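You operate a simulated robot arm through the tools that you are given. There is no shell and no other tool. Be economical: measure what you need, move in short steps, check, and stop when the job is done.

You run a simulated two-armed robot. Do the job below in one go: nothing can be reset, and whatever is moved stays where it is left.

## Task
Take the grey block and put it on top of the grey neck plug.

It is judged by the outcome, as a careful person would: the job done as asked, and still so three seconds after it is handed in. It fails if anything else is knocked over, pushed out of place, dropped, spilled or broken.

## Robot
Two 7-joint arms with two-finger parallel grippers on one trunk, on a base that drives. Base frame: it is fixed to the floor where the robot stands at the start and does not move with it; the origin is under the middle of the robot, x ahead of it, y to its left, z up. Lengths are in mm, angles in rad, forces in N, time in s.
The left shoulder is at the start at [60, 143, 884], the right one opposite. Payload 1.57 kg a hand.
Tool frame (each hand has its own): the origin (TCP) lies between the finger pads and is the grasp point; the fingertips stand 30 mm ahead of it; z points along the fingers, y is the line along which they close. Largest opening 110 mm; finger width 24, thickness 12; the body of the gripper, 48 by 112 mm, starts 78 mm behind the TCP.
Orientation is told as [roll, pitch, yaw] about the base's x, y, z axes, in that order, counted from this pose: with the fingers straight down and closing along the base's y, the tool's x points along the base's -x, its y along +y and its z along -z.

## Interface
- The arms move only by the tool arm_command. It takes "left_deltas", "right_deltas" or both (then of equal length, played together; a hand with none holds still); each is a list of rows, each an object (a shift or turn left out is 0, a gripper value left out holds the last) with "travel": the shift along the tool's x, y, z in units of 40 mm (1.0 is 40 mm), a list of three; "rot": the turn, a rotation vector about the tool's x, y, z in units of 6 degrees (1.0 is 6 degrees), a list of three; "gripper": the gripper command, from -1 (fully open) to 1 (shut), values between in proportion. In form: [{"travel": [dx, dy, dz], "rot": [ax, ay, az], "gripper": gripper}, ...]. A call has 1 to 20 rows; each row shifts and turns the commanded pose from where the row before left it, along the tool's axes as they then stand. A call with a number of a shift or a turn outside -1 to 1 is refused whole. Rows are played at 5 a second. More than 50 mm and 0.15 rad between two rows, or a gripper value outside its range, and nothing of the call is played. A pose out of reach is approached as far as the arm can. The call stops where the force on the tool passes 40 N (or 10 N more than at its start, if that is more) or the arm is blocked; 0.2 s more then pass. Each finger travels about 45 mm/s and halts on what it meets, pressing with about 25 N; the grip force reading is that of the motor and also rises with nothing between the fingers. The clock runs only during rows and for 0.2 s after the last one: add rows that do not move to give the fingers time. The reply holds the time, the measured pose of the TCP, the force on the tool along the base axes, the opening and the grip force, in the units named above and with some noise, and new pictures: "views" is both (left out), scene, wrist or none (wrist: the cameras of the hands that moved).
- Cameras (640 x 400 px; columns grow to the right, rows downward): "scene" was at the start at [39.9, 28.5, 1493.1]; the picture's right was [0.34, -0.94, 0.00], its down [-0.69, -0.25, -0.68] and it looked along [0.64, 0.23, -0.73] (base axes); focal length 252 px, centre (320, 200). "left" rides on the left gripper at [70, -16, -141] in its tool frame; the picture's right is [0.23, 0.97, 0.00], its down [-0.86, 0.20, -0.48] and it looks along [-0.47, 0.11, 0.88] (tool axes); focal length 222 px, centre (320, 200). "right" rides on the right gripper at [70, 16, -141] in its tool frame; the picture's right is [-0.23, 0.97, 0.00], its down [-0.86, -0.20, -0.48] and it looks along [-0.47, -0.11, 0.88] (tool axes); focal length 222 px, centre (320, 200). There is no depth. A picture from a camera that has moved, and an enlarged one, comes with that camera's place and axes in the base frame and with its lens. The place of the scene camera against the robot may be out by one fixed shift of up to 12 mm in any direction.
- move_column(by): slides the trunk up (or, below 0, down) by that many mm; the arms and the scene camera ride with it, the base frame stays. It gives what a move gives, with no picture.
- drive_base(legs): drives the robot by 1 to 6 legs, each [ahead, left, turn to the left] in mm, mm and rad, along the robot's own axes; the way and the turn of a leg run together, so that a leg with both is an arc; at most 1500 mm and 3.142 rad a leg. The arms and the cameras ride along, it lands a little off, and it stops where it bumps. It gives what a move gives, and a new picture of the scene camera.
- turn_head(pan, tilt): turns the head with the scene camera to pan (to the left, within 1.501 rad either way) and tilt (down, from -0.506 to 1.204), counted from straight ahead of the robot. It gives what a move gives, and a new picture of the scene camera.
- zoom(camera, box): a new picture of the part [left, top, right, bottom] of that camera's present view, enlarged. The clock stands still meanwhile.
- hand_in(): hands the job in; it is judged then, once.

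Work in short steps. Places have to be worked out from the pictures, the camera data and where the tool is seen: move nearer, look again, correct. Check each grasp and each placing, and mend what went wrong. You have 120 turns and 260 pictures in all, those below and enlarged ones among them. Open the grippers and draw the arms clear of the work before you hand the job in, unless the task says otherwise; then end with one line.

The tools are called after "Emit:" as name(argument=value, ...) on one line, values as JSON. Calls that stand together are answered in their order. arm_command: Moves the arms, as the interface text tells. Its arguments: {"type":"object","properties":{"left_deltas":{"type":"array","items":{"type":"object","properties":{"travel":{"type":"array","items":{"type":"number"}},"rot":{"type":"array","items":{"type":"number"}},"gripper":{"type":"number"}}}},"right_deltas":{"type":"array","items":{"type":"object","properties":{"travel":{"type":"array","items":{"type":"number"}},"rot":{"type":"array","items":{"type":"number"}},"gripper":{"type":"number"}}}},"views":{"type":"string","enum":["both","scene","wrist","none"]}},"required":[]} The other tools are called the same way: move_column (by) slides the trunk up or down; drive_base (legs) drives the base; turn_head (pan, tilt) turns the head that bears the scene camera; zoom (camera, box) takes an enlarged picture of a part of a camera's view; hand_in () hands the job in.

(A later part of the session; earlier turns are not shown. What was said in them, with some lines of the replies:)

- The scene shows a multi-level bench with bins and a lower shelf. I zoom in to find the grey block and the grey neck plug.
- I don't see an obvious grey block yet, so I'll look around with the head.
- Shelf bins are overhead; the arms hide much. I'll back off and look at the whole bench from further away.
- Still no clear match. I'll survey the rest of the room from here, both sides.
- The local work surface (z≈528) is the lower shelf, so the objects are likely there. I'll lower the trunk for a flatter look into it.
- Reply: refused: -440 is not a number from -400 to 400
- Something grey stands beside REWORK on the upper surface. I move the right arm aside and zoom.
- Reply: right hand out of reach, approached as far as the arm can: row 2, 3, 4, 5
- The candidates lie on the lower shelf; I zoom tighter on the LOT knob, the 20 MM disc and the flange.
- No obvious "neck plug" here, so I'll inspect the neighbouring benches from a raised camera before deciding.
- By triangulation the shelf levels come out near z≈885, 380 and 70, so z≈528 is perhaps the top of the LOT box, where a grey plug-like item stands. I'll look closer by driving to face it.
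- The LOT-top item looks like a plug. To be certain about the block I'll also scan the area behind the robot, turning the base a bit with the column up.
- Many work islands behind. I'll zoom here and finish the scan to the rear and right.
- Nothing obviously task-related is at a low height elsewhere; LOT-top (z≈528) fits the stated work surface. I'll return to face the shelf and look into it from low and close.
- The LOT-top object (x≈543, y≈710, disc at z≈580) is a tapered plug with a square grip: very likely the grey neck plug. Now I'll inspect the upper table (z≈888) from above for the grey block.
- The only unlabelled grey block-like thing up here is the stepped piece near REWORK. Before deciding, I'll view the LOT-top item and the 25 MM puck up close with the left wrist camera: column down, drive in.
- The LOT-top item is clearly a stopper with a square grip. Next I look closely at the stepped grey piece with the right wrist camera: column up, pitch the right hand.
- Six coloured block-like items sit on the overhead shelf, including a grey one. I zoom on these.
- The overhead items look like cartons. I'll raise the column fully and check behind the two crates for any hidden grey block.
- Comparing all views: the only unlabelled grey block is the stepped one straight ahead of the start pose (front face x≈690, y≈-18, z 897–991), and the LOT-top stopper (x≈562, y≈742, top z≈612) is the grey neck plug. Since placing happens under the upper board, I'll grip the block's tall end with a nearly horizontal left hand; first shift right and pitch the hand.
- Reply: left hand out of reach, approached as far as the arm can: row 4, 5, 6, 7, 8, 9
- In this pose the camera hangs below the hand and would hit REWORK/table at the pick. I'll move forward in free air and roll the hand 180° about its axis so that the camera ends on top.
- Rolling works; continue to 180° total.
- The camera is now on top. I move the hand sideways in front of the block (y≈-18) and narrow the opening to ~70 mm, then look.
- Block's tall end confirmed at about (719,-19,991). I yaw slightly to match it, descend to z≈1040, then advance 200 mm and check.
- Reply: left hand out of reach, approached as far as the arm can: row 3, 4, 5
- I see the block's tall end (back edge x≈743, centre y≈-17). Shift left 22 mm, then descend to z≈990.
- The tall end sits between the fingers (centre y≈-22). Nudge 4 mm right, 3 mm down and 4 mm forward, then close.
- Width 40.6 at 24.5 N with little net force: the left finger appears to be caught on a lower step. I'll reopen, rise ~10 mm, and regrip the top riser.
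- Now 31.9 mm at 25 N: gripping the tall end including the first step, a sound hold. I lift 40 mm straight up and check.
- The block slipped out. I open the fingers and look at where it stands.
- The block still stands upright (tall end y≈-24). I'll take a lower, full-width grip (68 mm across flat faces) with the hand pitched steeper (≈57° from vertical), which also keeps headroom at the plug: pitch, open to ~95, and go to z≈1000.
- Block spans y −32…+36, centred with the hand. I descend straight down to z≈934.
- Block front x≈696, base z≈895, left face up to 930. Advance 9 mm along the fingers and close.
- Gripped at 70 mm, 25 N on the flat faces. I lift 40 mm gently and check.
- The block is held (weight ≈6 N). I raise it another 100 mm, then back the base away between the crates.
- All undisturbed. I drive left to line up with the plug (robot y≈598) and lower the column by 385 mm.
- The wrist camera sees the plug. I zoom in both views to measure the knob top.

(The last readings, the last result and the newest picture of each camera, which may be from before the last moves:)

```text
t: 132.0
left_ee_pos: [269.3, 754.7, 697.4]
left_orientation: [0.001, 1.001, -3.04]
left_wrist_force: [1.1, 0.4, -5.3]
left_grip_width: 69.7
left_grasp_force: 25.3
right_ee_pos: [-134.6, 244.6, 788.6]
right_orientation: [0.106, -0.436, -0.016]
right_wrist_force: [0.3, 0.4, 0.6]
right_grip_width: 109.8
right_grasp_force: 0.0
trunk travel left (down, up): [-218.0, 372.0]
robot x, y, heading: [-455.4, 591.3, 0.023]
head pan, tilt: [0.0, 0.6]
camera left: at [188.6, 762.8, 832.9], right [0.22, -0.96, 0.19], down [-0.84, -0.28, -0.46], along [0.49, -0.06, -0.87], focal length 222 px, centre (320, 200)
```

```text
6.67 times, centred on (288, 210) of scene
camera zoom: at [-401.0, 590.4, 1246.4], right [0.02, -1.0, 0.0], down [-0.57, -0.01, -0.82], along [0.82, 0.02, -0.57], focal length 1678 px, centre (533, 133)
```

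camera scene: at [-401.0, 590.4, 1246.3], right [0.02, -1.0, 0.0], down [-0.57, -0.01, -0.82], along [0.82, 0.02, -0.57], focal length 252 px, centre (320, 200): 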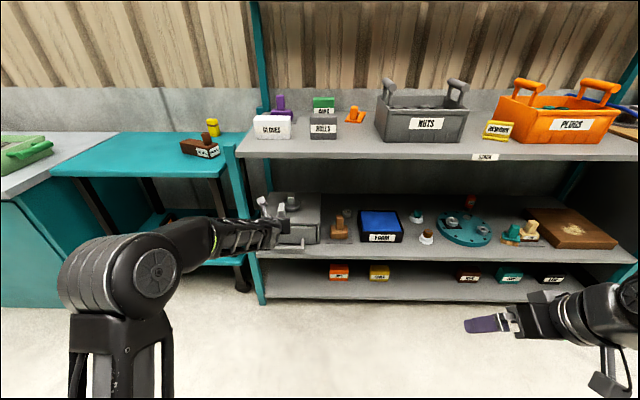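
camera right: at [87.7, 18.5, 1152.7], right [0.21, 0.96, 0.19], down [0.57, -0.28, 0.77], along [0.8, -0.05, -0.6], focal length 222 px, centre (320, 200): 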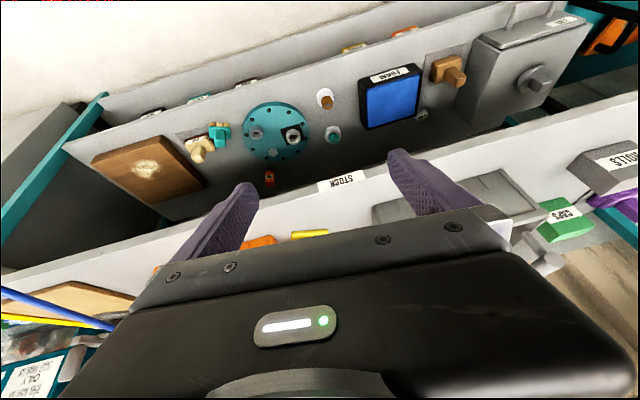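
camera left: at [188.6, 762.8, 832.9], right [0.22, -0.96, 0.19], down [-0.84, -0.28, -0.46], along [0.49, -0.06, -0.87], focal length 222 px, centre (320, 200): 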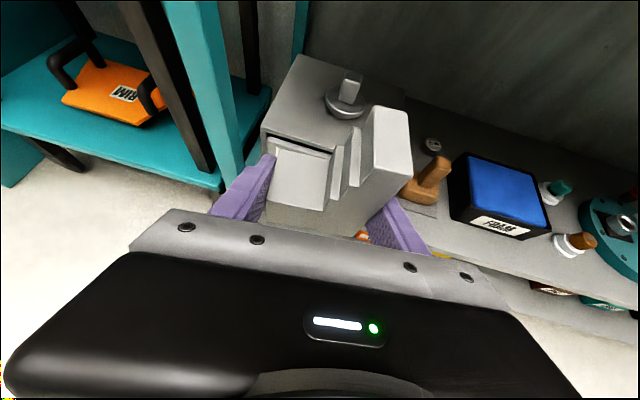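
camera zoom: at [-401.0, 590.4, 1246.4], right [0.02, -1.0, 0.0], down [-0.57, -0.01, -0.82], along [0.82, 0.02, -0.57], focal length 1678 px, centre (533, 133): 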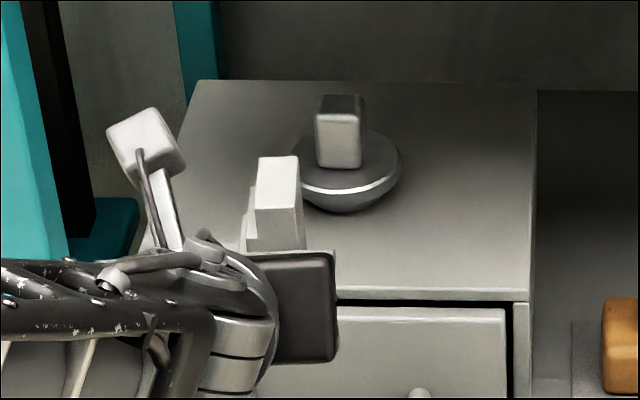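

Knob top is about 26 mm square at (566,745), z≈611; block base is ≈35.5 mm below the TCP and its centre of mass is 10 mm ahead and 9 mm right of it, so the TCP should end at about (555,753,647). I lower the column 32 mm and drive in part-way.

Emit:
move_column(by=-32)

Emit:
drive_base(legs=[[200, -4, -0.01]])

Emit:
arm_command(left_deltas=[{}], views="wrist")

Emit:
zoom(camera="scene", box=[200, 190, 360, 290])

```text
t: 132.8
left_ee_pos: [269.9, 754.9, 666.0]
left_orientation: [0.001, 1.0, -3.043]
left_wrist_force: [-0.3, -0.4, -4.6]
left_grip_width: 70.0
left_grasp_force: 25.1
right_ee_pos: [-135.0, 244.2, 756.4]
right_orientation: [0.105, -0.437, -0.015]
right_wrist_force: [0.8, -0.3, 0.3]
right_grip_width: 110.0
right_grasp_force: 0.1
trunk travel left (down, up): [-186.0, 404.0]
robot x, y, heading: [-455.0, 587.0, 0.02]
head pan, tilt: [0.0, 0.6]
```

```text
t: 134.4
left_ee_pos: [474.3, 748.7, 666.1]
left_orientation: [-0.002, 1.0, -3.047]
left_wrist_force: [-0.4, 0.3, -4.9]
left_grip_width: 70.0
left_grasp_force: 25.1
right_ee_pos: [65.2, 240.5, 756.1]
right_orientation: [0.107, -0.436, -0.025]
right_wrist_force: [0.2, 0.8, -0.3]
right_grip_width: 110.0
right_grasp_force: 0.0
trunk travel left (down, up): [-186.0, 404.0]
robot x, y, heading: [-251.2, 586.7, 0.011]
head pan, tilt: [0.0, 0.6]
camera scene: at [-198.3, 589.3, 1214.4], right [0.01, -1.0, 0.0], down [-0.57, -0.01, -0.82], along [0.82, 0.01, -0.57], focal length 252 px, centre (320, 200)
```

scene: 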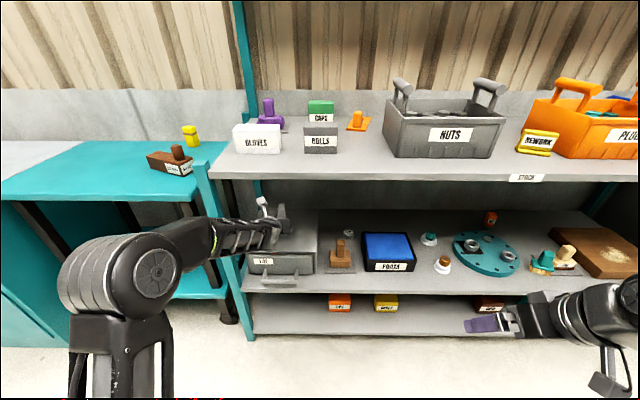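

```text
t: 134.8
left_ee_pos: [473.6, 748.0, 664.4]
left_orientation: [0.0, 0.999, -3.051]
left_wrist_force: [-0.2, -0.4, -4.9]
left_grip_width: 69.9
left_grasp_force: 25.1
right_ee_pos: [64.7, 241.0, 756.4]
right_orientation: [0.107, -0.437, -0.023]
right_wrist_force: [0.4, -0.3, 0.2]
right_grip_width: 109.5
right_grasp_force: 0.1
trunk travel left (down, up): [-186.0, 404.0]
robot x, y, heading: [-256.5, 587.1, 0.011]
head pan, tilt: [0.0, 0.6]
camera left: at [392.6, 757.2, 800.3], right [0.21, -0.96, 0.19], down [-0.84, -0.28, -0.46], along [0.49, -0.06, -0.87], focal length 222 px, centre (320, 200)
```

left: 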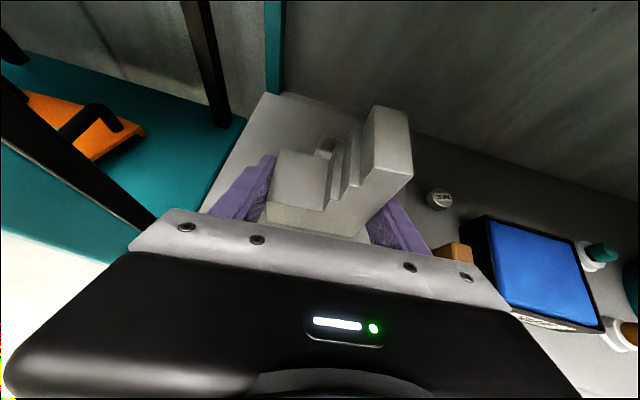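

```text
4.00 times, centred on (280, 240) of scene
camera zoom: at [-198.3, 589.3, 1214.4], right [0.01, -1.0, 0.0], down [-0.57, -0.01, -0.82], along [0.82, 0.01, -0.57], focal length 1007 px, centre (480, 40)
```

zoom: 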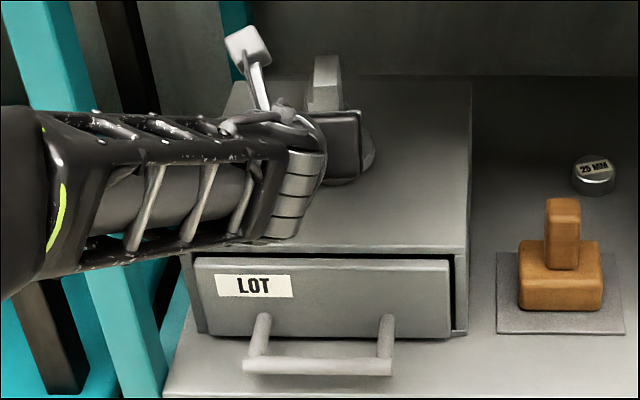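

Clearances look fine. I lower 7 mm more and creep forward 60 mm.

Emit:
move_column(by=-7)

Emit:
drive_base(legs=[[60, 0, 0]])

Emit:
arm_command(left_deltas=[{}], views="wrist")

Emit:
zoom(camera="scene", box=[180, 190, 340, 290])

Emit:
zoom(camera="left", box=[220, 100, 420, 225])

```text
t: 135.3
left_ee_pos: [474.4, 748.4, 657.9]
left_orientation: [0.0, 0.999, -3.05]
left_wrist_force: [0.4, -0.2, -4.7]
left_grip_width: 69.9
left_grasp_force: 24.9
right_ee_pos: [65.4, 241.2, 748.9]
right_orientation: [0.107, -0.437, -0.024]
right_wrist_force: [-0.5, 0.2, -0.5]
right_grip_width: 110.0
right_grasp_force: 0.1
trunk travel left (down, up): [-179.0, 411.0]
robot x, y, heading: [-252.7, 588.0, 0.012]
head pan, tilt: [0.0, 0.6]
```

```text
t: 136.3
left_ee_pos: [534.6, 747.6, 658.7]
left_orientation: [-0.001, 0.998, -3.051]
left_wrist_force: [-0.1, 0.5, -4.5]
left_grip_width: 70.0
left_grasp_force: 24.8
right_ee_pos: [125.2, 242.8, 749.6]
right_orientation: [0.105, -0.437, -0.026]
right_wrist_force: [0.1, 0.2, -0.3]
right_grip_width: 110.2
right_grasp_force: 0.1
trunk travel left (down, up): [-179.0, 411.0]
robot x, y, heading: [-189.8, 587.4, 0.011]
head pan, tilt: [0.0, 0.6]
camera scene: at [-137.4, 590.0, 1207.3], right [0.01, -1.0, 0.0], down [-0.57, -0.01, -0.82], along [0.82, 0.01, -0.57], focal length 252 px, centre (320, 200)
```

scene: 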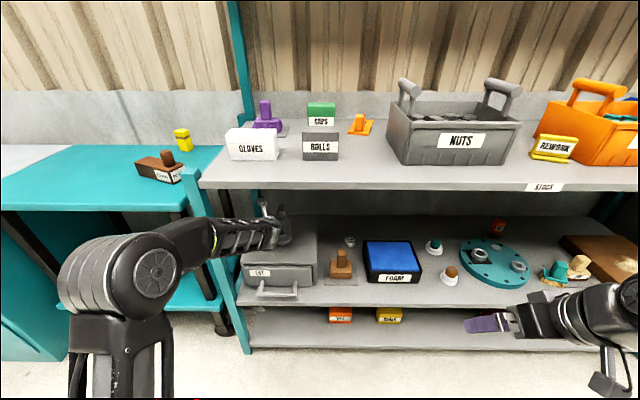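

```text
t: 136.7
left_ee_pos: [534.0, 748.3, 657.2]
left_orientation: [0.0, 0.998, -3.052]
left_wrist_force: [0.1, 0.7, -5.1]
left_grip_width: 69.7
left_grasp_force: 25.5
right_ee_pos: [125.0, 240.6, 749.0]
right_orientation: [0.107, -0.438, -0.025]
right_wrist_force: [-0.3, 0.3, 0.1]
right_grip_width: 110.0
right_grasp_force: 0.0
trunk travel left (down, up): [-179.0, 411.0]
robot x, y, heading: [-192.7, 585.8, 0.011]
head pan, tilt: [0.0, 0.6]
camera left: at [453.7, 757.4, 793.1], right [0.21, -0.96, 0.19], down [-0.84, -0.28, -0.46], along [0.49, -0.06, -0.87], focal length 222 px, centre (320, 200)
```

left: 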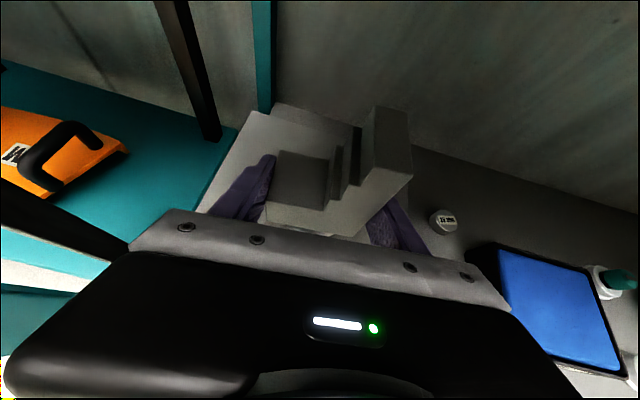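

```text
4.00 times, centred on (260, 240) of scene
camera zoom: at [-137.4, 590.0, 1207.4], right [0.01, -1.0, 0.0], down [-0.57, -0.01, -0.82], along [0.82, 0.01, -0.57], focal length 1007 px, centre (560, 40)
```

zoom: 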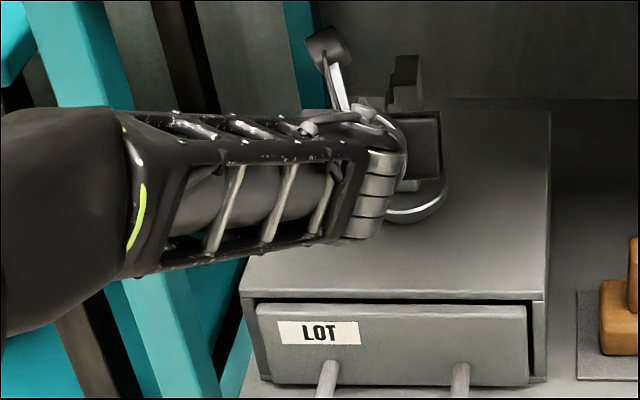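

```text
3.20 times, centred on (320, 162) of left
camera zoom: at [453.7, 757.4, 793.1], right [0.21, -0.96, 0.19], down [-0.84, -0.28, -0.46], along [0.49, -0.06, -0.87], focal length 711 px, centre (320, 320)
```

zoom: 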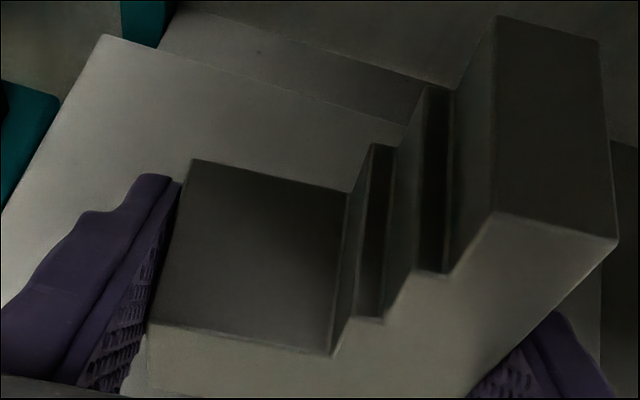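

No contact so far. I make the final 22 mm advance and 5 mm left with the arm to put the block's centre of mass over the knob.

Emit:
arm_command(left_deltas=[{"travel": [0.152, -0.06, 0.237]}, {"travel": [0.152, -0.065, 0.237]}, {}], views="both")

Emit:
zoom(camera="scene", box=[232, 190, 328, 250])

```text
t: 137.5
left_ee_pos: [558.1, 754.5, 658.5]
left_orientation: [0.0, 0.997, -3.05]
left_wrist_force: [-0.9, -0.4, -5.3]
left_grip_width: 69.8
left_grasp_force: 25.0
right_ee_pos: [126.3, 239.7, 749.1]
right_orientation: [0.106, -0.437, -0.025]
right_wrist_force: [-0.4, 0.0, 0.3]
right_grip_width: 110.2
right_grasp_force: 0.1
trunk travel left (down, up): [-179.0, 411.0]
robot x, y, heading: [-191.7, 583.7, 0.013]
head pan, tilt: [0.0, 0.6]
camera scene: at [-137.3, 590.0, 1207.4], right [0.01, -1.0, 0.0], down [-0.57, -0.01, -0.82], along [0.82, 0.01, -0.57], focal length 252 px, centre (320, 200)
camera left: at [476.1, 764.1, 793.8], right [0.21, -0.96, 0.19], down [-0.84, -0.28, -0.46], along [0.49, -0.06, -0.87], focal length 222 px, centre (320, 200)
```

scene: 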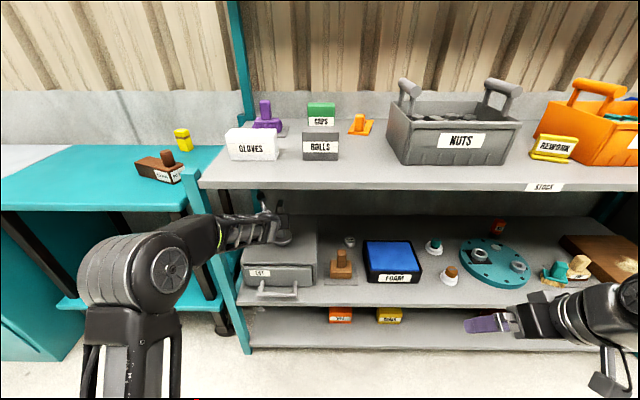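
left: 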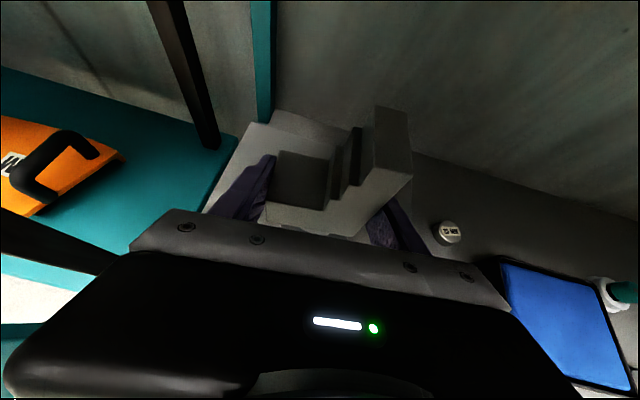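

```text
6.67 times, centred on (280, 220) of scene
camera zoom: at [-137.3, 590.0, 1207.4], right [0.01, -1.0, 0.0], down [-0.57, -0.01, -0.82], along [0.82, 0.01, -0.57], focal length 1678 px, centre (587, 67)
```

zoom: 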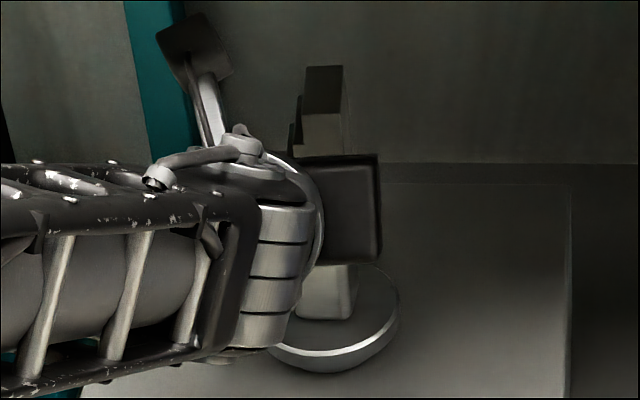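

The knob base is visible under the hand; alignment is within ~3 mm. I correct 2 mm back and 2.5 mm right, then descend 8 mm while watching the force.

Emit:
arm_command(left_deltas=[{"travel": [-0.027, 0.06, -0.042]}, {"travel": [-0.0565, 0, 0.036]}, {"travel": [-0.0565, 0, 0.036]}, {"travel": [-0.0565, 0, 0.036]}, {}], views="none")

Emit:
arm_command(left_deltas=[{"travel": [-0.042, 0, 0.027]}, {}], views="none")

```text
t: 138.7
left_ee_pos: [554.8, 753.6, 648.9]
left_orientation: [0.0, 0.997, -3.05]
left_wrist_force: [0.5, 0.2, -4.5]
left_grip_width: 69.8
left_grasp_force: 25.2
right_ee_pos: [125.1, 241.3, 748.6]
right_orientation: [0.107, -0.436, -0.025]
right_wrist_force: [0.5, 1.3, -0.1]
right_grip_width: 109.9
right_grasp_force: 0.0
trunk travel left (down, up): [-179.0, 411.0]
robot x, y, heading: [-190.4, 591.3, 0.012]
head pan, tilt: [0.0, 0.6]
```

```text
t: 139.3
left_ee_pos: [554.6, 753.9, 646.5]
left_orientation: [-0.004, 0.997, -3.052]
left_wrist_force: [0.3, -0.1, -5.0]
left_grip_width: 69.8
left_grasp_force: 25.0
right_ee_pos: [125.1, 241.4, 749.9]
right_orientation: [0.105, -0.436, -0.025]
right_wrist_force: [-0.3, 0.3, 0.5]
right_grip_width: 110.2
right_grasp_force: 0.1
trunk travel left (down, up): [-179.0, 411.0]
robot x, y, heading: [-190.4, 586.3, 0.013]
head pan, tilt: [0.0, 0.6]
```

No contact yet at z=646.5; I continue in 1.5 mm steps.

Emit:
arm_command(left_deltas=[{"travel": [-0.032, 0, 0.02]}, {}], views="none")

Emit:
arm_command(left_deltas=[{"travel": [-0.032, 0, 0.02]}, {}], views="none")

Emit:
arm_command(left_deltas=[{"travel": [-0.032, 0, 0.02]}, {}], views="both")

Emit:
zoom(camera="scene", box=[232, 190, 328, 250])

```text
t: 139.9
left_ee_pos: [553.9, 754.1, 645.8]
left_orientation: [0.001, 0.998, -3.05]
left_wrist_force: [-0.1, 0.8, -5.4]
left_grip_width: 69.8
left_grasp_force: 25.3
right_ee_pos: [125.6, 240.7, 748.8]
right_orientation: [0.107, -0.437, -0.024]
right_wrist_force: [-0.8, 0.5, -0.3]
right_grip_width: 110.0
right_grasp_force: 0.1
trunk travel left (down, up): [-179.0, 411.0]
robot x, y, heading: [-191.5, 585.9, 0.012]
head pan, tilt: [0.0, 0.6]
```

```text
t: 140.5
left_ee_pos: [554.1, 752.5, 645.4]
left_orientation: [0.0, 0.997, -3.051]
left_wrist_force: [0.6, 0.2, -4.6]
left_grip_width: 69.8
left_grasp_force: 24.9
right_ee_pos: [125.7, 242.5, 749.2]
right_orientation: [0.107, -0.437, -0.025]
right_wrist_force: [-1.0, 0.1, 1.3]
right_grip_width: 109.8
right_grasp_force: 0.1
trunk travel left (down, up): [-179.0, 411.0]
robot x, y, heading: [-189.1, 587.1, 0.013]
head pan, tilt: [0.0, 0.6]
```

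```text
t: 141.1
left_ee_pos: [554.3, 752.2, 643.3]
left_orientation: [-0.001, 0.997, -3.053]
left_wrist_force: [0.6, -0.2, -4.2]
left_grip_width: 69.7
left_grasp_force: 24.7
right_ee_pos: [125.2, 241.8, 750.0]
right_orientation: [0.107, -0.437, -0.024]
right_wrist_force: [-0.1, 0.8, -0.3]
right_grip_width: 109.9
right_grasp_force: 0.1
trunk travel left (down, up): [-179.0, 411.0]
robot x, y, heading: [-190.7, 588.0, 0.01]
head pan, tilt: [0.0, 0.6]
camera scene: at [-137.3, 590.0, 1207.4], right [0.01, -1.0, 0.0], down [-0.57, -0.01, -0.82], along [0.82, 0.01, -0.57], focal length 252 px, centre (320, 200)
camera left: at [473.3, 761.9, 778.3], right [0.21, -0.96, 0.19], down [-0.84, -0.28, -0.46], along [0.49, -0.06, -0.87], focal length 222 px, centre (320, 200)
```

scene: 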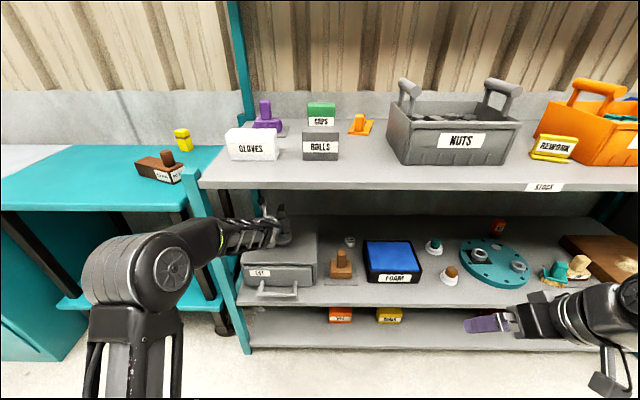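
left: 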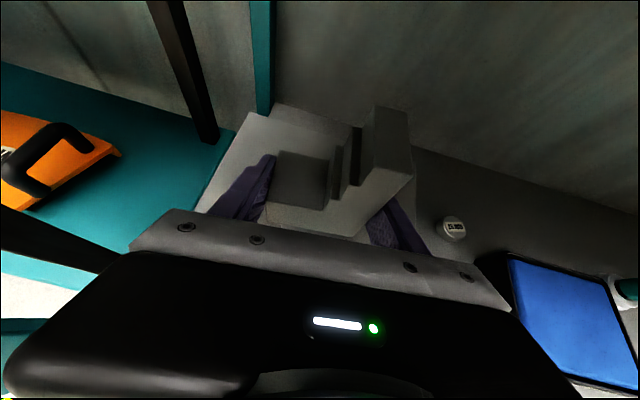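

```text
6.67 times, centred on (280, 220) of scene
camera zoom: at [-137.3, 590.0, 1207.4], right [0.01, -1.0, 0.0], down [-0.57, -0.01, -0.82], along [0.82, 0.01, -0.57], focal length 1678 px, centre (587, 67)
```

zoom: 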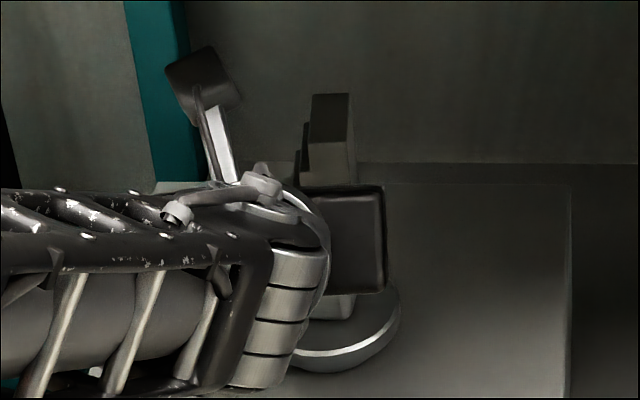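

Still no contact. To verify alignment before going on, I yaw the right hand so its camera looks at the plug from the side.

Emit:
arm_command(right_deltas=[{"rot": [-0.42, 0, -0.9]}, {"rot": [-0.42, 0, -0.9]}, {"rot": [-0.42, 0, -0.9]}, {"rot": [-0.42, 0, -0.9]}, {"rot": [-0.42, 0, -0.9]}, {"rot": [-0.42, 0, -0.9]}, {"rot": [-0.42, 0, -0.9]}, {"rot": [-0.42, 0, -0.9]}, {"rot": [-0.42, 0, -0.9]}], views="wrist")

```text
t: 143.1
left_ee_pos: [553.8, 753.8, 642.9]
left_orientation: [0.001, 0.999, -3.05]
left_wrist_force: [-0.5, -0.1, -5.2]
left_grip_width: 69.9
left_grasp_force: 25.4
right_ee_pos: [125.2, 241.4, 749.6]
right_orientation: [0.064, -0.516, 0.93]
right_wrist_force: [0.2, 0.2, -0.1]
right_grip_width: 109.9
right_grasp_force: 0.0
trunk travel left (down, up): [-179.0, 411.0]
robot x, y, heading: [-190.1, 588.1, 0.008]
head pan, tilt: [0.0, 0.6]
camera right: at [40.4, 140.4, 838.6], right [-0.68, 0.71, 0.17], down [0.49, 0.28, 0.83], along [0.54, 0.64, -0.54], focal length 222 px, centre (320, 200)
```

right: 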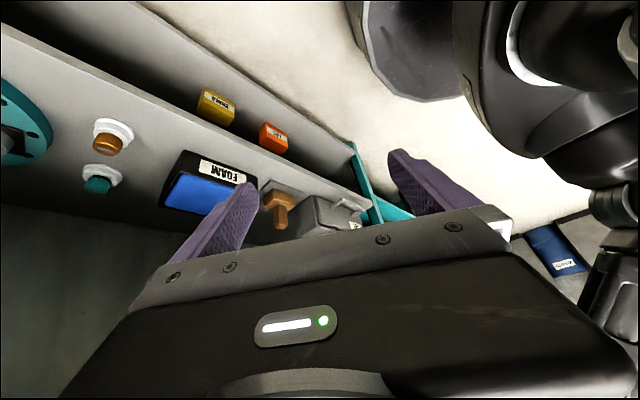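

Emit:
arm_command(right_deltas=[{"rot": [0, -1, 0]}, {"rot": [0, -1, 0]}, {"rot": [0, -1, 0]}, {"rot": [0, -1, 0]}, {"rot": [0, -1, 0]}, {"travel": [-0.5, 0, 0.79]}, {"travel": [-0.5, 0, 0.79]}, {"travel": [-0.5, 0, 0.79]}, {"travel": [-0.5, 0, 0.79]}], views="wrist")

```text
t: 145.1
left_ee_pos: [554.4, 753.1, 642.7]
left_orientation: [-0.002, 0.997, -3.051]
left_wrist_force: [-0.2, 0.4, -5.3]
left_grip_width: 69.6
left_grasp_force: 24.5
right_ee_pos: [210.6, 364.7, 755.7]
right_orientation: [0.111, -1.036, 0.864]
right_wrist_force: [-0.7, -1.0, 0.0]
right_grip_width: 110.0
right_grasp_force: 0.0
trunk travel left (down, up): [-179.0, 411.0]
robot x, y, heading: [-192.0, 588.5, 0.011]
head pan, tilt: [0.0, 0.6]
camera right: at [107.7, 244.7, 767.3], right [-0.72, 0.65, 0.25], down [0.22, -0.13, 0.97], along [0.66, 0.75, -0.05], focal length 222 px, centre (320, 200)
```

right: 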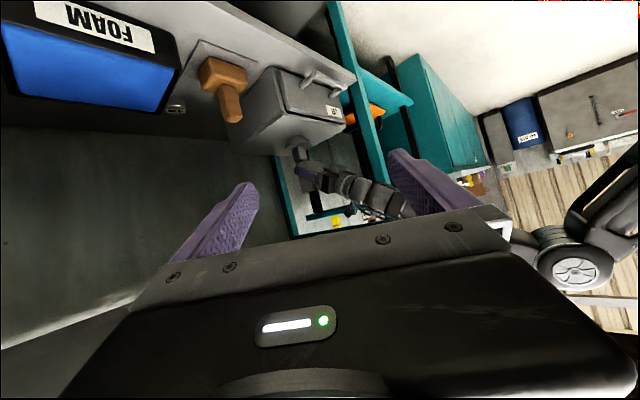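

Emit:
zoom(camera="right", box=[270, 130, 350, 180])

```text
8.00 times, centred on (310, 155) of right
camera zoom: at [107.7, 244.7, 767.3], right [-0.72, 0.65, 0.25], down [0.22, -0.13, 0.97], along [0.66, 0.75, -0.05], focal length 1777 px, centre (400, 560)
```

zoom: 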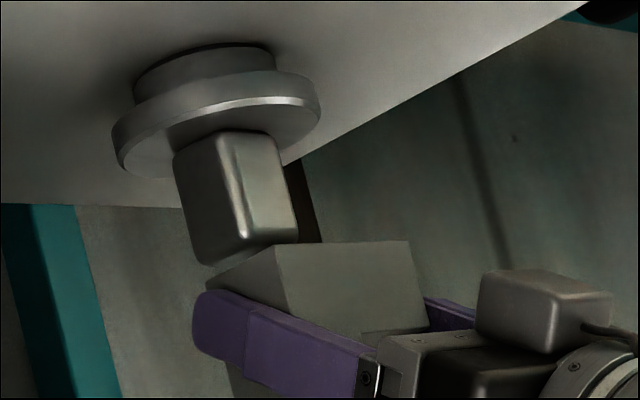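

The side view is excellent: intersecting both wrist cameras puts the knob top at x 568–594, y 730–756, z≈601.5. So I need to go 16 mm further in and 3 mm right, with about 6 mm still to descend.

Emit:
arm_command(left_deltas=[{"travel": [0.107, 0.04, 0.166]}, {"travel": [0.106, 0.041, 0.166]}, {}], views="none")

Emit:
zoom(camera="right", box=[270, 130, 350, 180])

```text
t: 145.9
left_ee_pos: [571.0, 750.4, 642.0]
left_orientation: [0.0, 0.999, -3.051]
left_wrist_force: [0.0, 0.1, -5.2]
left_grip_width: 69.7
left_grasp_force: 25.1
right_ee_pos: [211.5, 365.4, 755.5]
right_orientation: [0.109, -1.038, 0.865]
right_wrist_force: [-0.5, -0.2, -0.4]
right_grip_width: 110.0
right_grasp_force: 0.0
trunk travel left (down, up): [-179.0, 411.0]
robot x, y, heading: [-189.3, 584.1, 0.012]
head pan, tilt: [0.0, 0.6]
```

```text
8.00 times, centred on (310, 155) of right
camera zoom: at [107.7, 244.4, 767.4], right [-0.72, 0.65, 0.25], down [0.22, -0.13, 0.97], along [0.66, 0.75, -0.05], focal length 1777 px, centre (400, 560)
```

zoom: 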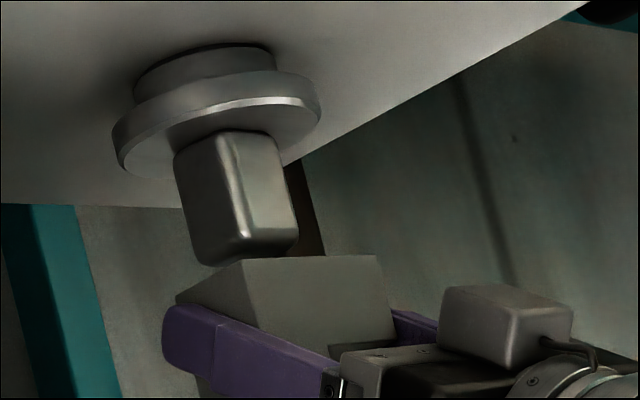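

Alignment is now within ~2–3 mm. I nudge 2 mm right and 1 mm back and descend in small steps, watching force.

Emit:
arm_command(left_deltas=[{"travel": [-0.013, 0.05, -0.02]}, {"travel": [-0.042, 0, 0.027]}, {"travel": [-0.042, 0, 0.027]}, {}], views="none")

Emit:
arm_command(left_deltas=[{"travel": [-0.042, 0, 0.027]}, {}], views="none")

Emit:
zoom(camera="right", box=[270, 130, 350, 180])

```text
t: 146.9
left_ee_pos: [571.0, 749.7, 638.0]
left_orientation: [0.0, 0.998, -3.05]
left_wrist_force: [-0.1, -0.3, -5.5]
left_grip_width: 69.9
left_grasp_force: 25.3
right_ee_pos: [210.4, 366.1, 756.3]
right_orientation: [0.11, -1.036, 0.863]
right_wrist_force: [0.8, -0.5, 0.2]
right_grip_width: 110.1
right_grasp_force: 0.2
trunk travel left (down, up): [-179.0, 411.0]
robot x, y, heading: [-190.6, 589.6, 0.012]
head pan, tilt: [0.0, 0.6]
```

```text
t: 147.5
left_ee_pos: [568.6, 751.3, 637.3]
left_orientation: [-0.001, 0.998, -3.05]
left_wrist_force: [-0.4, 0.0, -3.7]
left_grip_width: 69.8
left_grasp_force: 24.8
right_ee_pos: [211.6, 365.8, 755.2]
right_orientation: [0.109, -1.035, 0.864]
right_wrist_force: [1.2, 0.6, -0.3]
right_grip_width: 110.1
right_grasp_force: 0.1
trunk travel left (down, up): [-179.0, 411.0]
robot x, y, heading: [-192.1, 588.0, 0.013]
head pan, tilt: [0.0, 0.6]
```

```text
8.00 times, centred on (310, 155) of right
camera zoom: at [107.7, 244.4, 767.3], right [-0.72, 0.65, 0.25], down [0.22, -0.13, 0.97], along [0.66, 0.75, -0.05], focal length 1777 px, centre (400, 560)
```

zoom: 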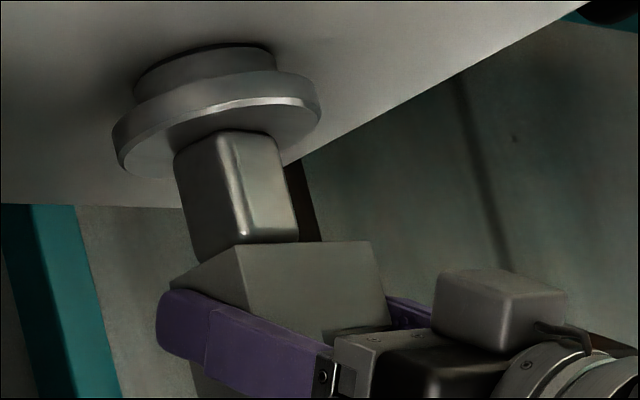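

Emit:
arm_command(left_deltas=[{"travel": [-0.032, 0, 0.02]}, {}], views="none")

Emit:
arm_command(left_deltas=[{"travel": [-0.032, 0, 0.02]}, {}], views="none")

```text
t: 148.1
left_ee_pos: [570.4, 749.4, 635.0]
left_orientation: [-0.004, 0.998, -3.05]
left_wrist_force: [-0.1, 0.6, -4.6]
left_grip_width: 69.8
left_grasp_force: 25.1
right_ee_pos: [211.1, 366.3, 754.6]
right_orientation: [0.111, -1.036, 0.865]
right_wrist_force: [-0.4, -0.2, -0.4]
right_grip_width: 110.0
right_grasp_force: 0.0
trunk travel left (down, up): [-179.0, 411.0]
robot x, y, heading: [-191.7, 583.1, 0.012]
head pan, tilt: [0.0, 0.6]
```

```text
t: 148.7
left_ee_pos: [569.8, 750.0, 633.2]
left_orientation: [0.001, 0.999, -3.05]
left_wrist_force: [-0.4, -0.9, -1.8]
left_grip_width: 69.7
left_grasp_force: 25.1
right_ee_pos: [210.9, 365.2, 754.6]
right_orientation: [0.109, -1.036, 0.864]
right_wrist_force: [0.3, 0.0, -0.9]
right_grip_width: 110.0
right_grasp_force: 0.1
trunk travel left (down, up): [-179.0, 411.0]
robot x, y, heading: [-191.1, 588.1, 0.007]
head pan, tilt: [0.0, 0.6]
```

Force went from −5 to −1.8 N: the block is starting to bear on the knob. One more 1 mm step and check.

Emit:
arm_command(left_deltas=[{"travel": [-0.021, 0, 0.0135]}, {}], views="none")

Emit:
zoom(camera="right", box=[270, 130, 350, 180])

```text
t: 149.3
left_ee_pos: [570.8, 748.2, 635.8]
left_orientation: [0.0, 1.002, -3.051]
left_wrist_force: [2.4, 0.4, 4.4]
left_grip_width: 69.7
left_grasp_force: 25.3
right_ee_pos: [211.2, 365.0, 755.9]
right_orientation: [0.109, -1.036, 0.865]
right_wrist_force: [-0.5, 0.7, -0.6]
right_grip_width: 110.2
right_grasp_force: 0.1
trunk travel left (down, up): [-179.0, 411.0]
robot x, y, heading: [-193.6, 585.8, 0.014]
head pan, tilt: [0.0, 0.6]
```

```text
8.00 times, centred on (310, 155) of right
camera zoom: at [107.3, 244.3, 767.6], right [-0.72, 0.65, 0.25], down [0.22, -0.13, 0.97], along [0.66, 0.75, -0.05], focal length 1777 px, centre (400, 560)
```

zoom: 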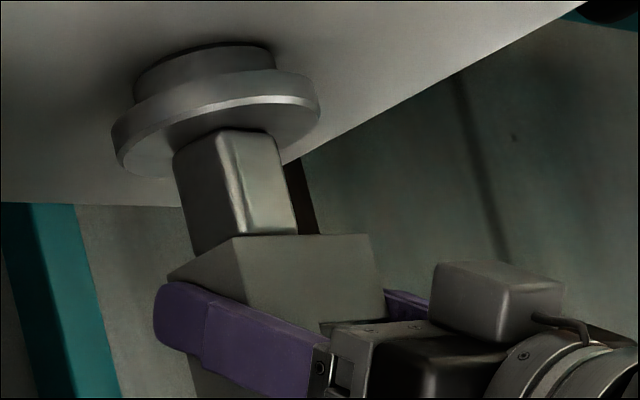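

The block now rests on the knob (net +4 N), level, with its centre of mass over the knob. I relieve 1 mm and open gradually.

Emit:
arm_command(left_deltas=[{"travel": [0.018, 0, -0.0115]}, {"gripper": -0.33}, {"gripper": -0.4}, {"gripper": -0.5}, {"gripper": -0.65}, {"gripper": -0.8}, {}], views="wrist")

Emit:
zoom(camera="right", box=[270, 130, 350, 180])

```text
t: 150.9
left_ee_pos: [569.7, 748.1, 635.3]
left_orientation: [-0.001, 1.001, -3.052]
left_wrist_force: [-0.2, 0.3, -0.3]
left_grip_width: 98.8
left_grasp_force: 0.1
right_ee_pos: [210.8, 363.9, 755.7]
right_orientation: [0.11, -1.037, 0.864]
right_wrist_force: [0.3, -0.6, 0.4]
right_grip_width: 110.1
right_grasp_force: 0.1
trunk travel left (down, up): [-179.0, 411.0]
robot x, y, heading: [-191.3, 590.8, 0.015]
head pan, tilt: [0.0, 0.6]
camera left: at [488.4, 757.7, 770.3], right [0.21, -0.96, 0.19], down [-0.84, -0.28, -0.46], along [0.49, -0.06, -0.87], focal length 222 px, centre (320, 200)
```

left: 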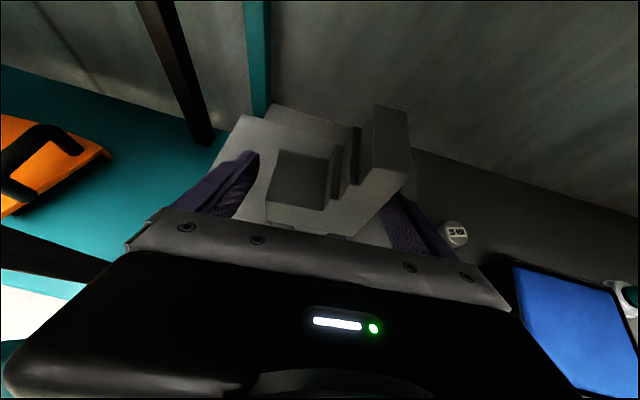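

```text
8.00 times, centred on (310, 155) of right
camera zoom: at [107.4, 244.3, 767.5], right [-0.72, 0.65, 0.25], down [0.22, -0.13, 0.97], along [0.66, 0.75, -0.05], focal length 1777 px, centre (400, 560)
```

zoom: 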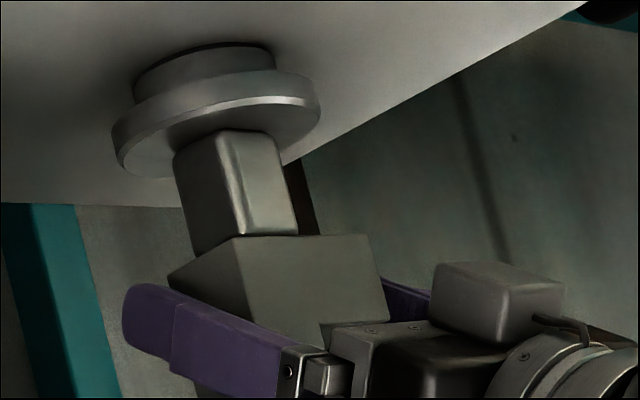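

The block stands free and level. I withdraw the hand straight back 60 mm, then back the base out.

Emit:
arm_command(left_deltas=[{"travel": [-0.135, 0, -0.21]}, {"travel": [-0.27, 0, -0.42]}, {"travel": [-0.27, 0, -0.42]}, {"travel": [-0.135, 0, -0.21]}, {}], views="none")

Emit:
zoom(camera="right", box=[270, 130, 350, 180])

```text
t: 152.1
left_ee_pos: [510.3, 744.5, 635.3]
left_orientation: [-0.001, 1.001, -3.051]
left_wrist_force: [-0.1, 0.1, 0.4]
left_grip_width: 98.8
left_grasp_force: 0.0
right_ee_pos: [210.0, 363.3, 755.5]
right_orientation: [0.111, -1.037, 0.862]
right_wrist_force: [-1.0, -0.6, -0.6]
right_grip_width: 109.8
right_grasp_force: 0.0
trunk travel left (down, up): [-179.0, 411.0]
robot x, y, heading: [-192.8, 587.4, 0.014]
head pan, tilt: [0.0, 0.6]
```

```text
8.00 times, centred on (310, 155) of right
camera zoom: at [107.4, 244.3, 767.5], right [-0.72, 0.65, 0.25], down [0.22, -0.13, 0.97], along [0.66, 0.75, -0.05], focal length 1777 px, centre (400, 560)
```

zoom: 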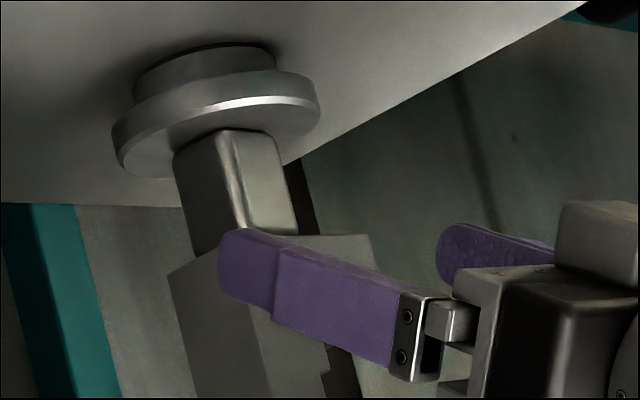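

Clear of the block, which is stable. Now I drive back out and take a final look.

Emit:
drive_base(legs=[[-300, 0, 0]])

Emit:
zoom(camera="scene", box=[200, 160, 360, 260])

Emit:
arm_command(left_deltas=[{"gripper": -1}, {}, {}], right_deltas=[{"gripper": -1}, {}, {}], views="wrist")

```text
t: 154.2
left_ee_pos: [206.6, 740.4, 635.1]
left_orientation: [0.0, 1.002, -3.05]
left_wrist_force: [0.1, -0.7, 0.9]
left_grip_width: 98.9
left_grasp_force: 0.1
right_ee_pos: [-91.9, 360.9, 755.1]
right_orientation: [0.11, -1.037, 0.865]
right_wrist_force: [0.5, -0.2, 0.8]
right_grip_width: 109.9
right_grasp_force: 0.1
trunk travel left (down, up): [-179.0, 411.0]
robot x, y, heading: [-497.2, 585.0, 0.01]
head pan, tilt: [0.0, 0.6]
camera scene: at [-441.2, 586.3, 1207.4], right [0.01, -1.0, 0.0], down [-0.57, -0.01, -0.82], along [0.82, 0.01, -0.57], focal length 252 px, centre (320, 200)
```

scene: 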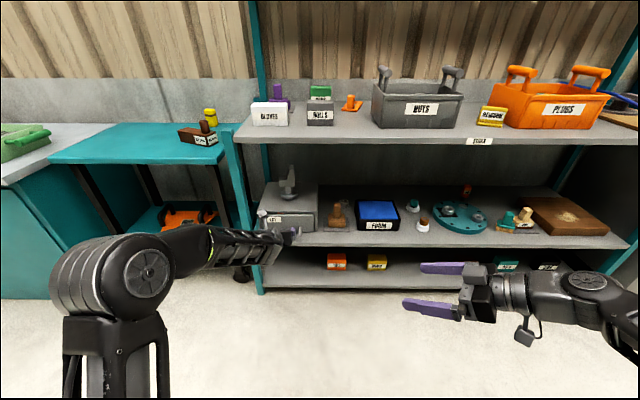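

```text
4.00 times, centred on (280, 210) of scene
camera zoom: at [-441.2, 586.3, 1207.4], right [0.01, -1.0, 0.0], down [-0.57, -0.01, -0.82], along [0.82, 0.01, -0.57], focal length 1007 px, centre (480, 160)
```

zoom: 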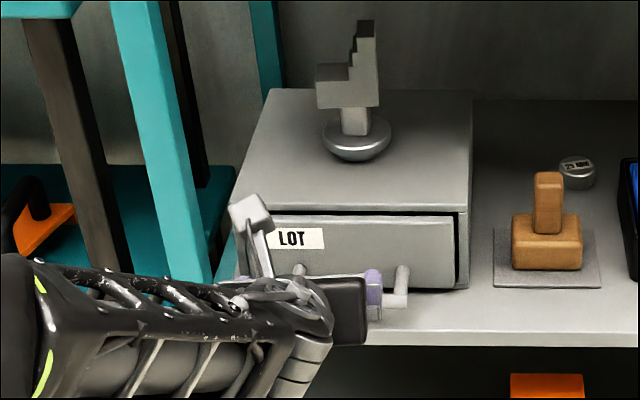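

```text
t: 155.0
left_ee_pos: [207.4, 740.4, 634.7]
left_orientation: [-0.003, 1.001, -3.051]
left_wrist_force: [0.9, 0.1, -0.3]
left_grip_width: 109.9
left_grasp_force: 0.1
right_ee_pos: [-91.8, 362.2, 756.1]
right_orientation: [0.112, -1.038, 0.864]
right_wrist_force: [-0.3, 0.2, 0.4]
right_grip_width: 110.1
right_grasp_force: 0.1
trunk travel left (down, up): [-179.0, 411.0]
robot x, y, heading: [-494.0, 583.6, 0.016]
head pan, tilt: [0.0, 0.6]
camera right: at [-196.1, 240.8, 767.5], right [-0.72, 0.65, 0.25], down [0.22, -0.13, 0.97], along [0.66, 0.75, -0.05], focal length 222 px, centre (320, 200)
camera left: at [125.5, 749.2, 770.2], right [0.21, -0.96, 0.19], down [-0.84, -0.28, -0.46], along [0.49, -0.06, -0.87], focal length 222 px, centre (320, 200)
```

right: 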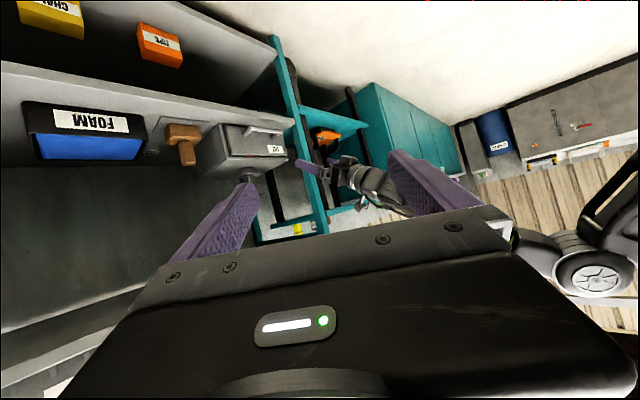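
left: 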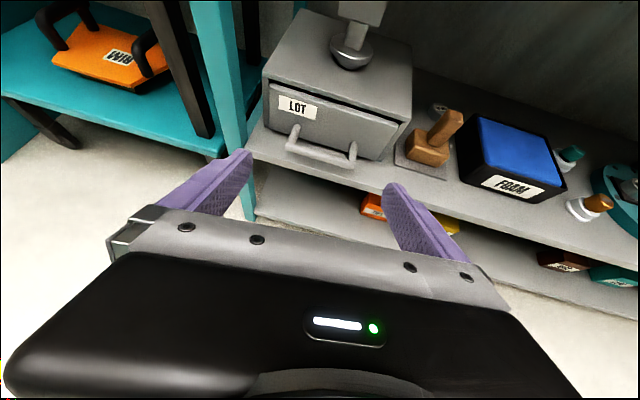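

The block stands stably on the plug's grip. Nothing else has moved, both grippers are open and both arms are clear. I hand in.

Emit:
hand_in()

```text
The job is handed in.
```

I put the grey stepped block on top of the grey stopper on the LOT box, and it was standing level when I handed in. I took these to be the "grey block" and "grey neck plug" because neither was labelled. I saw nothing else moved.
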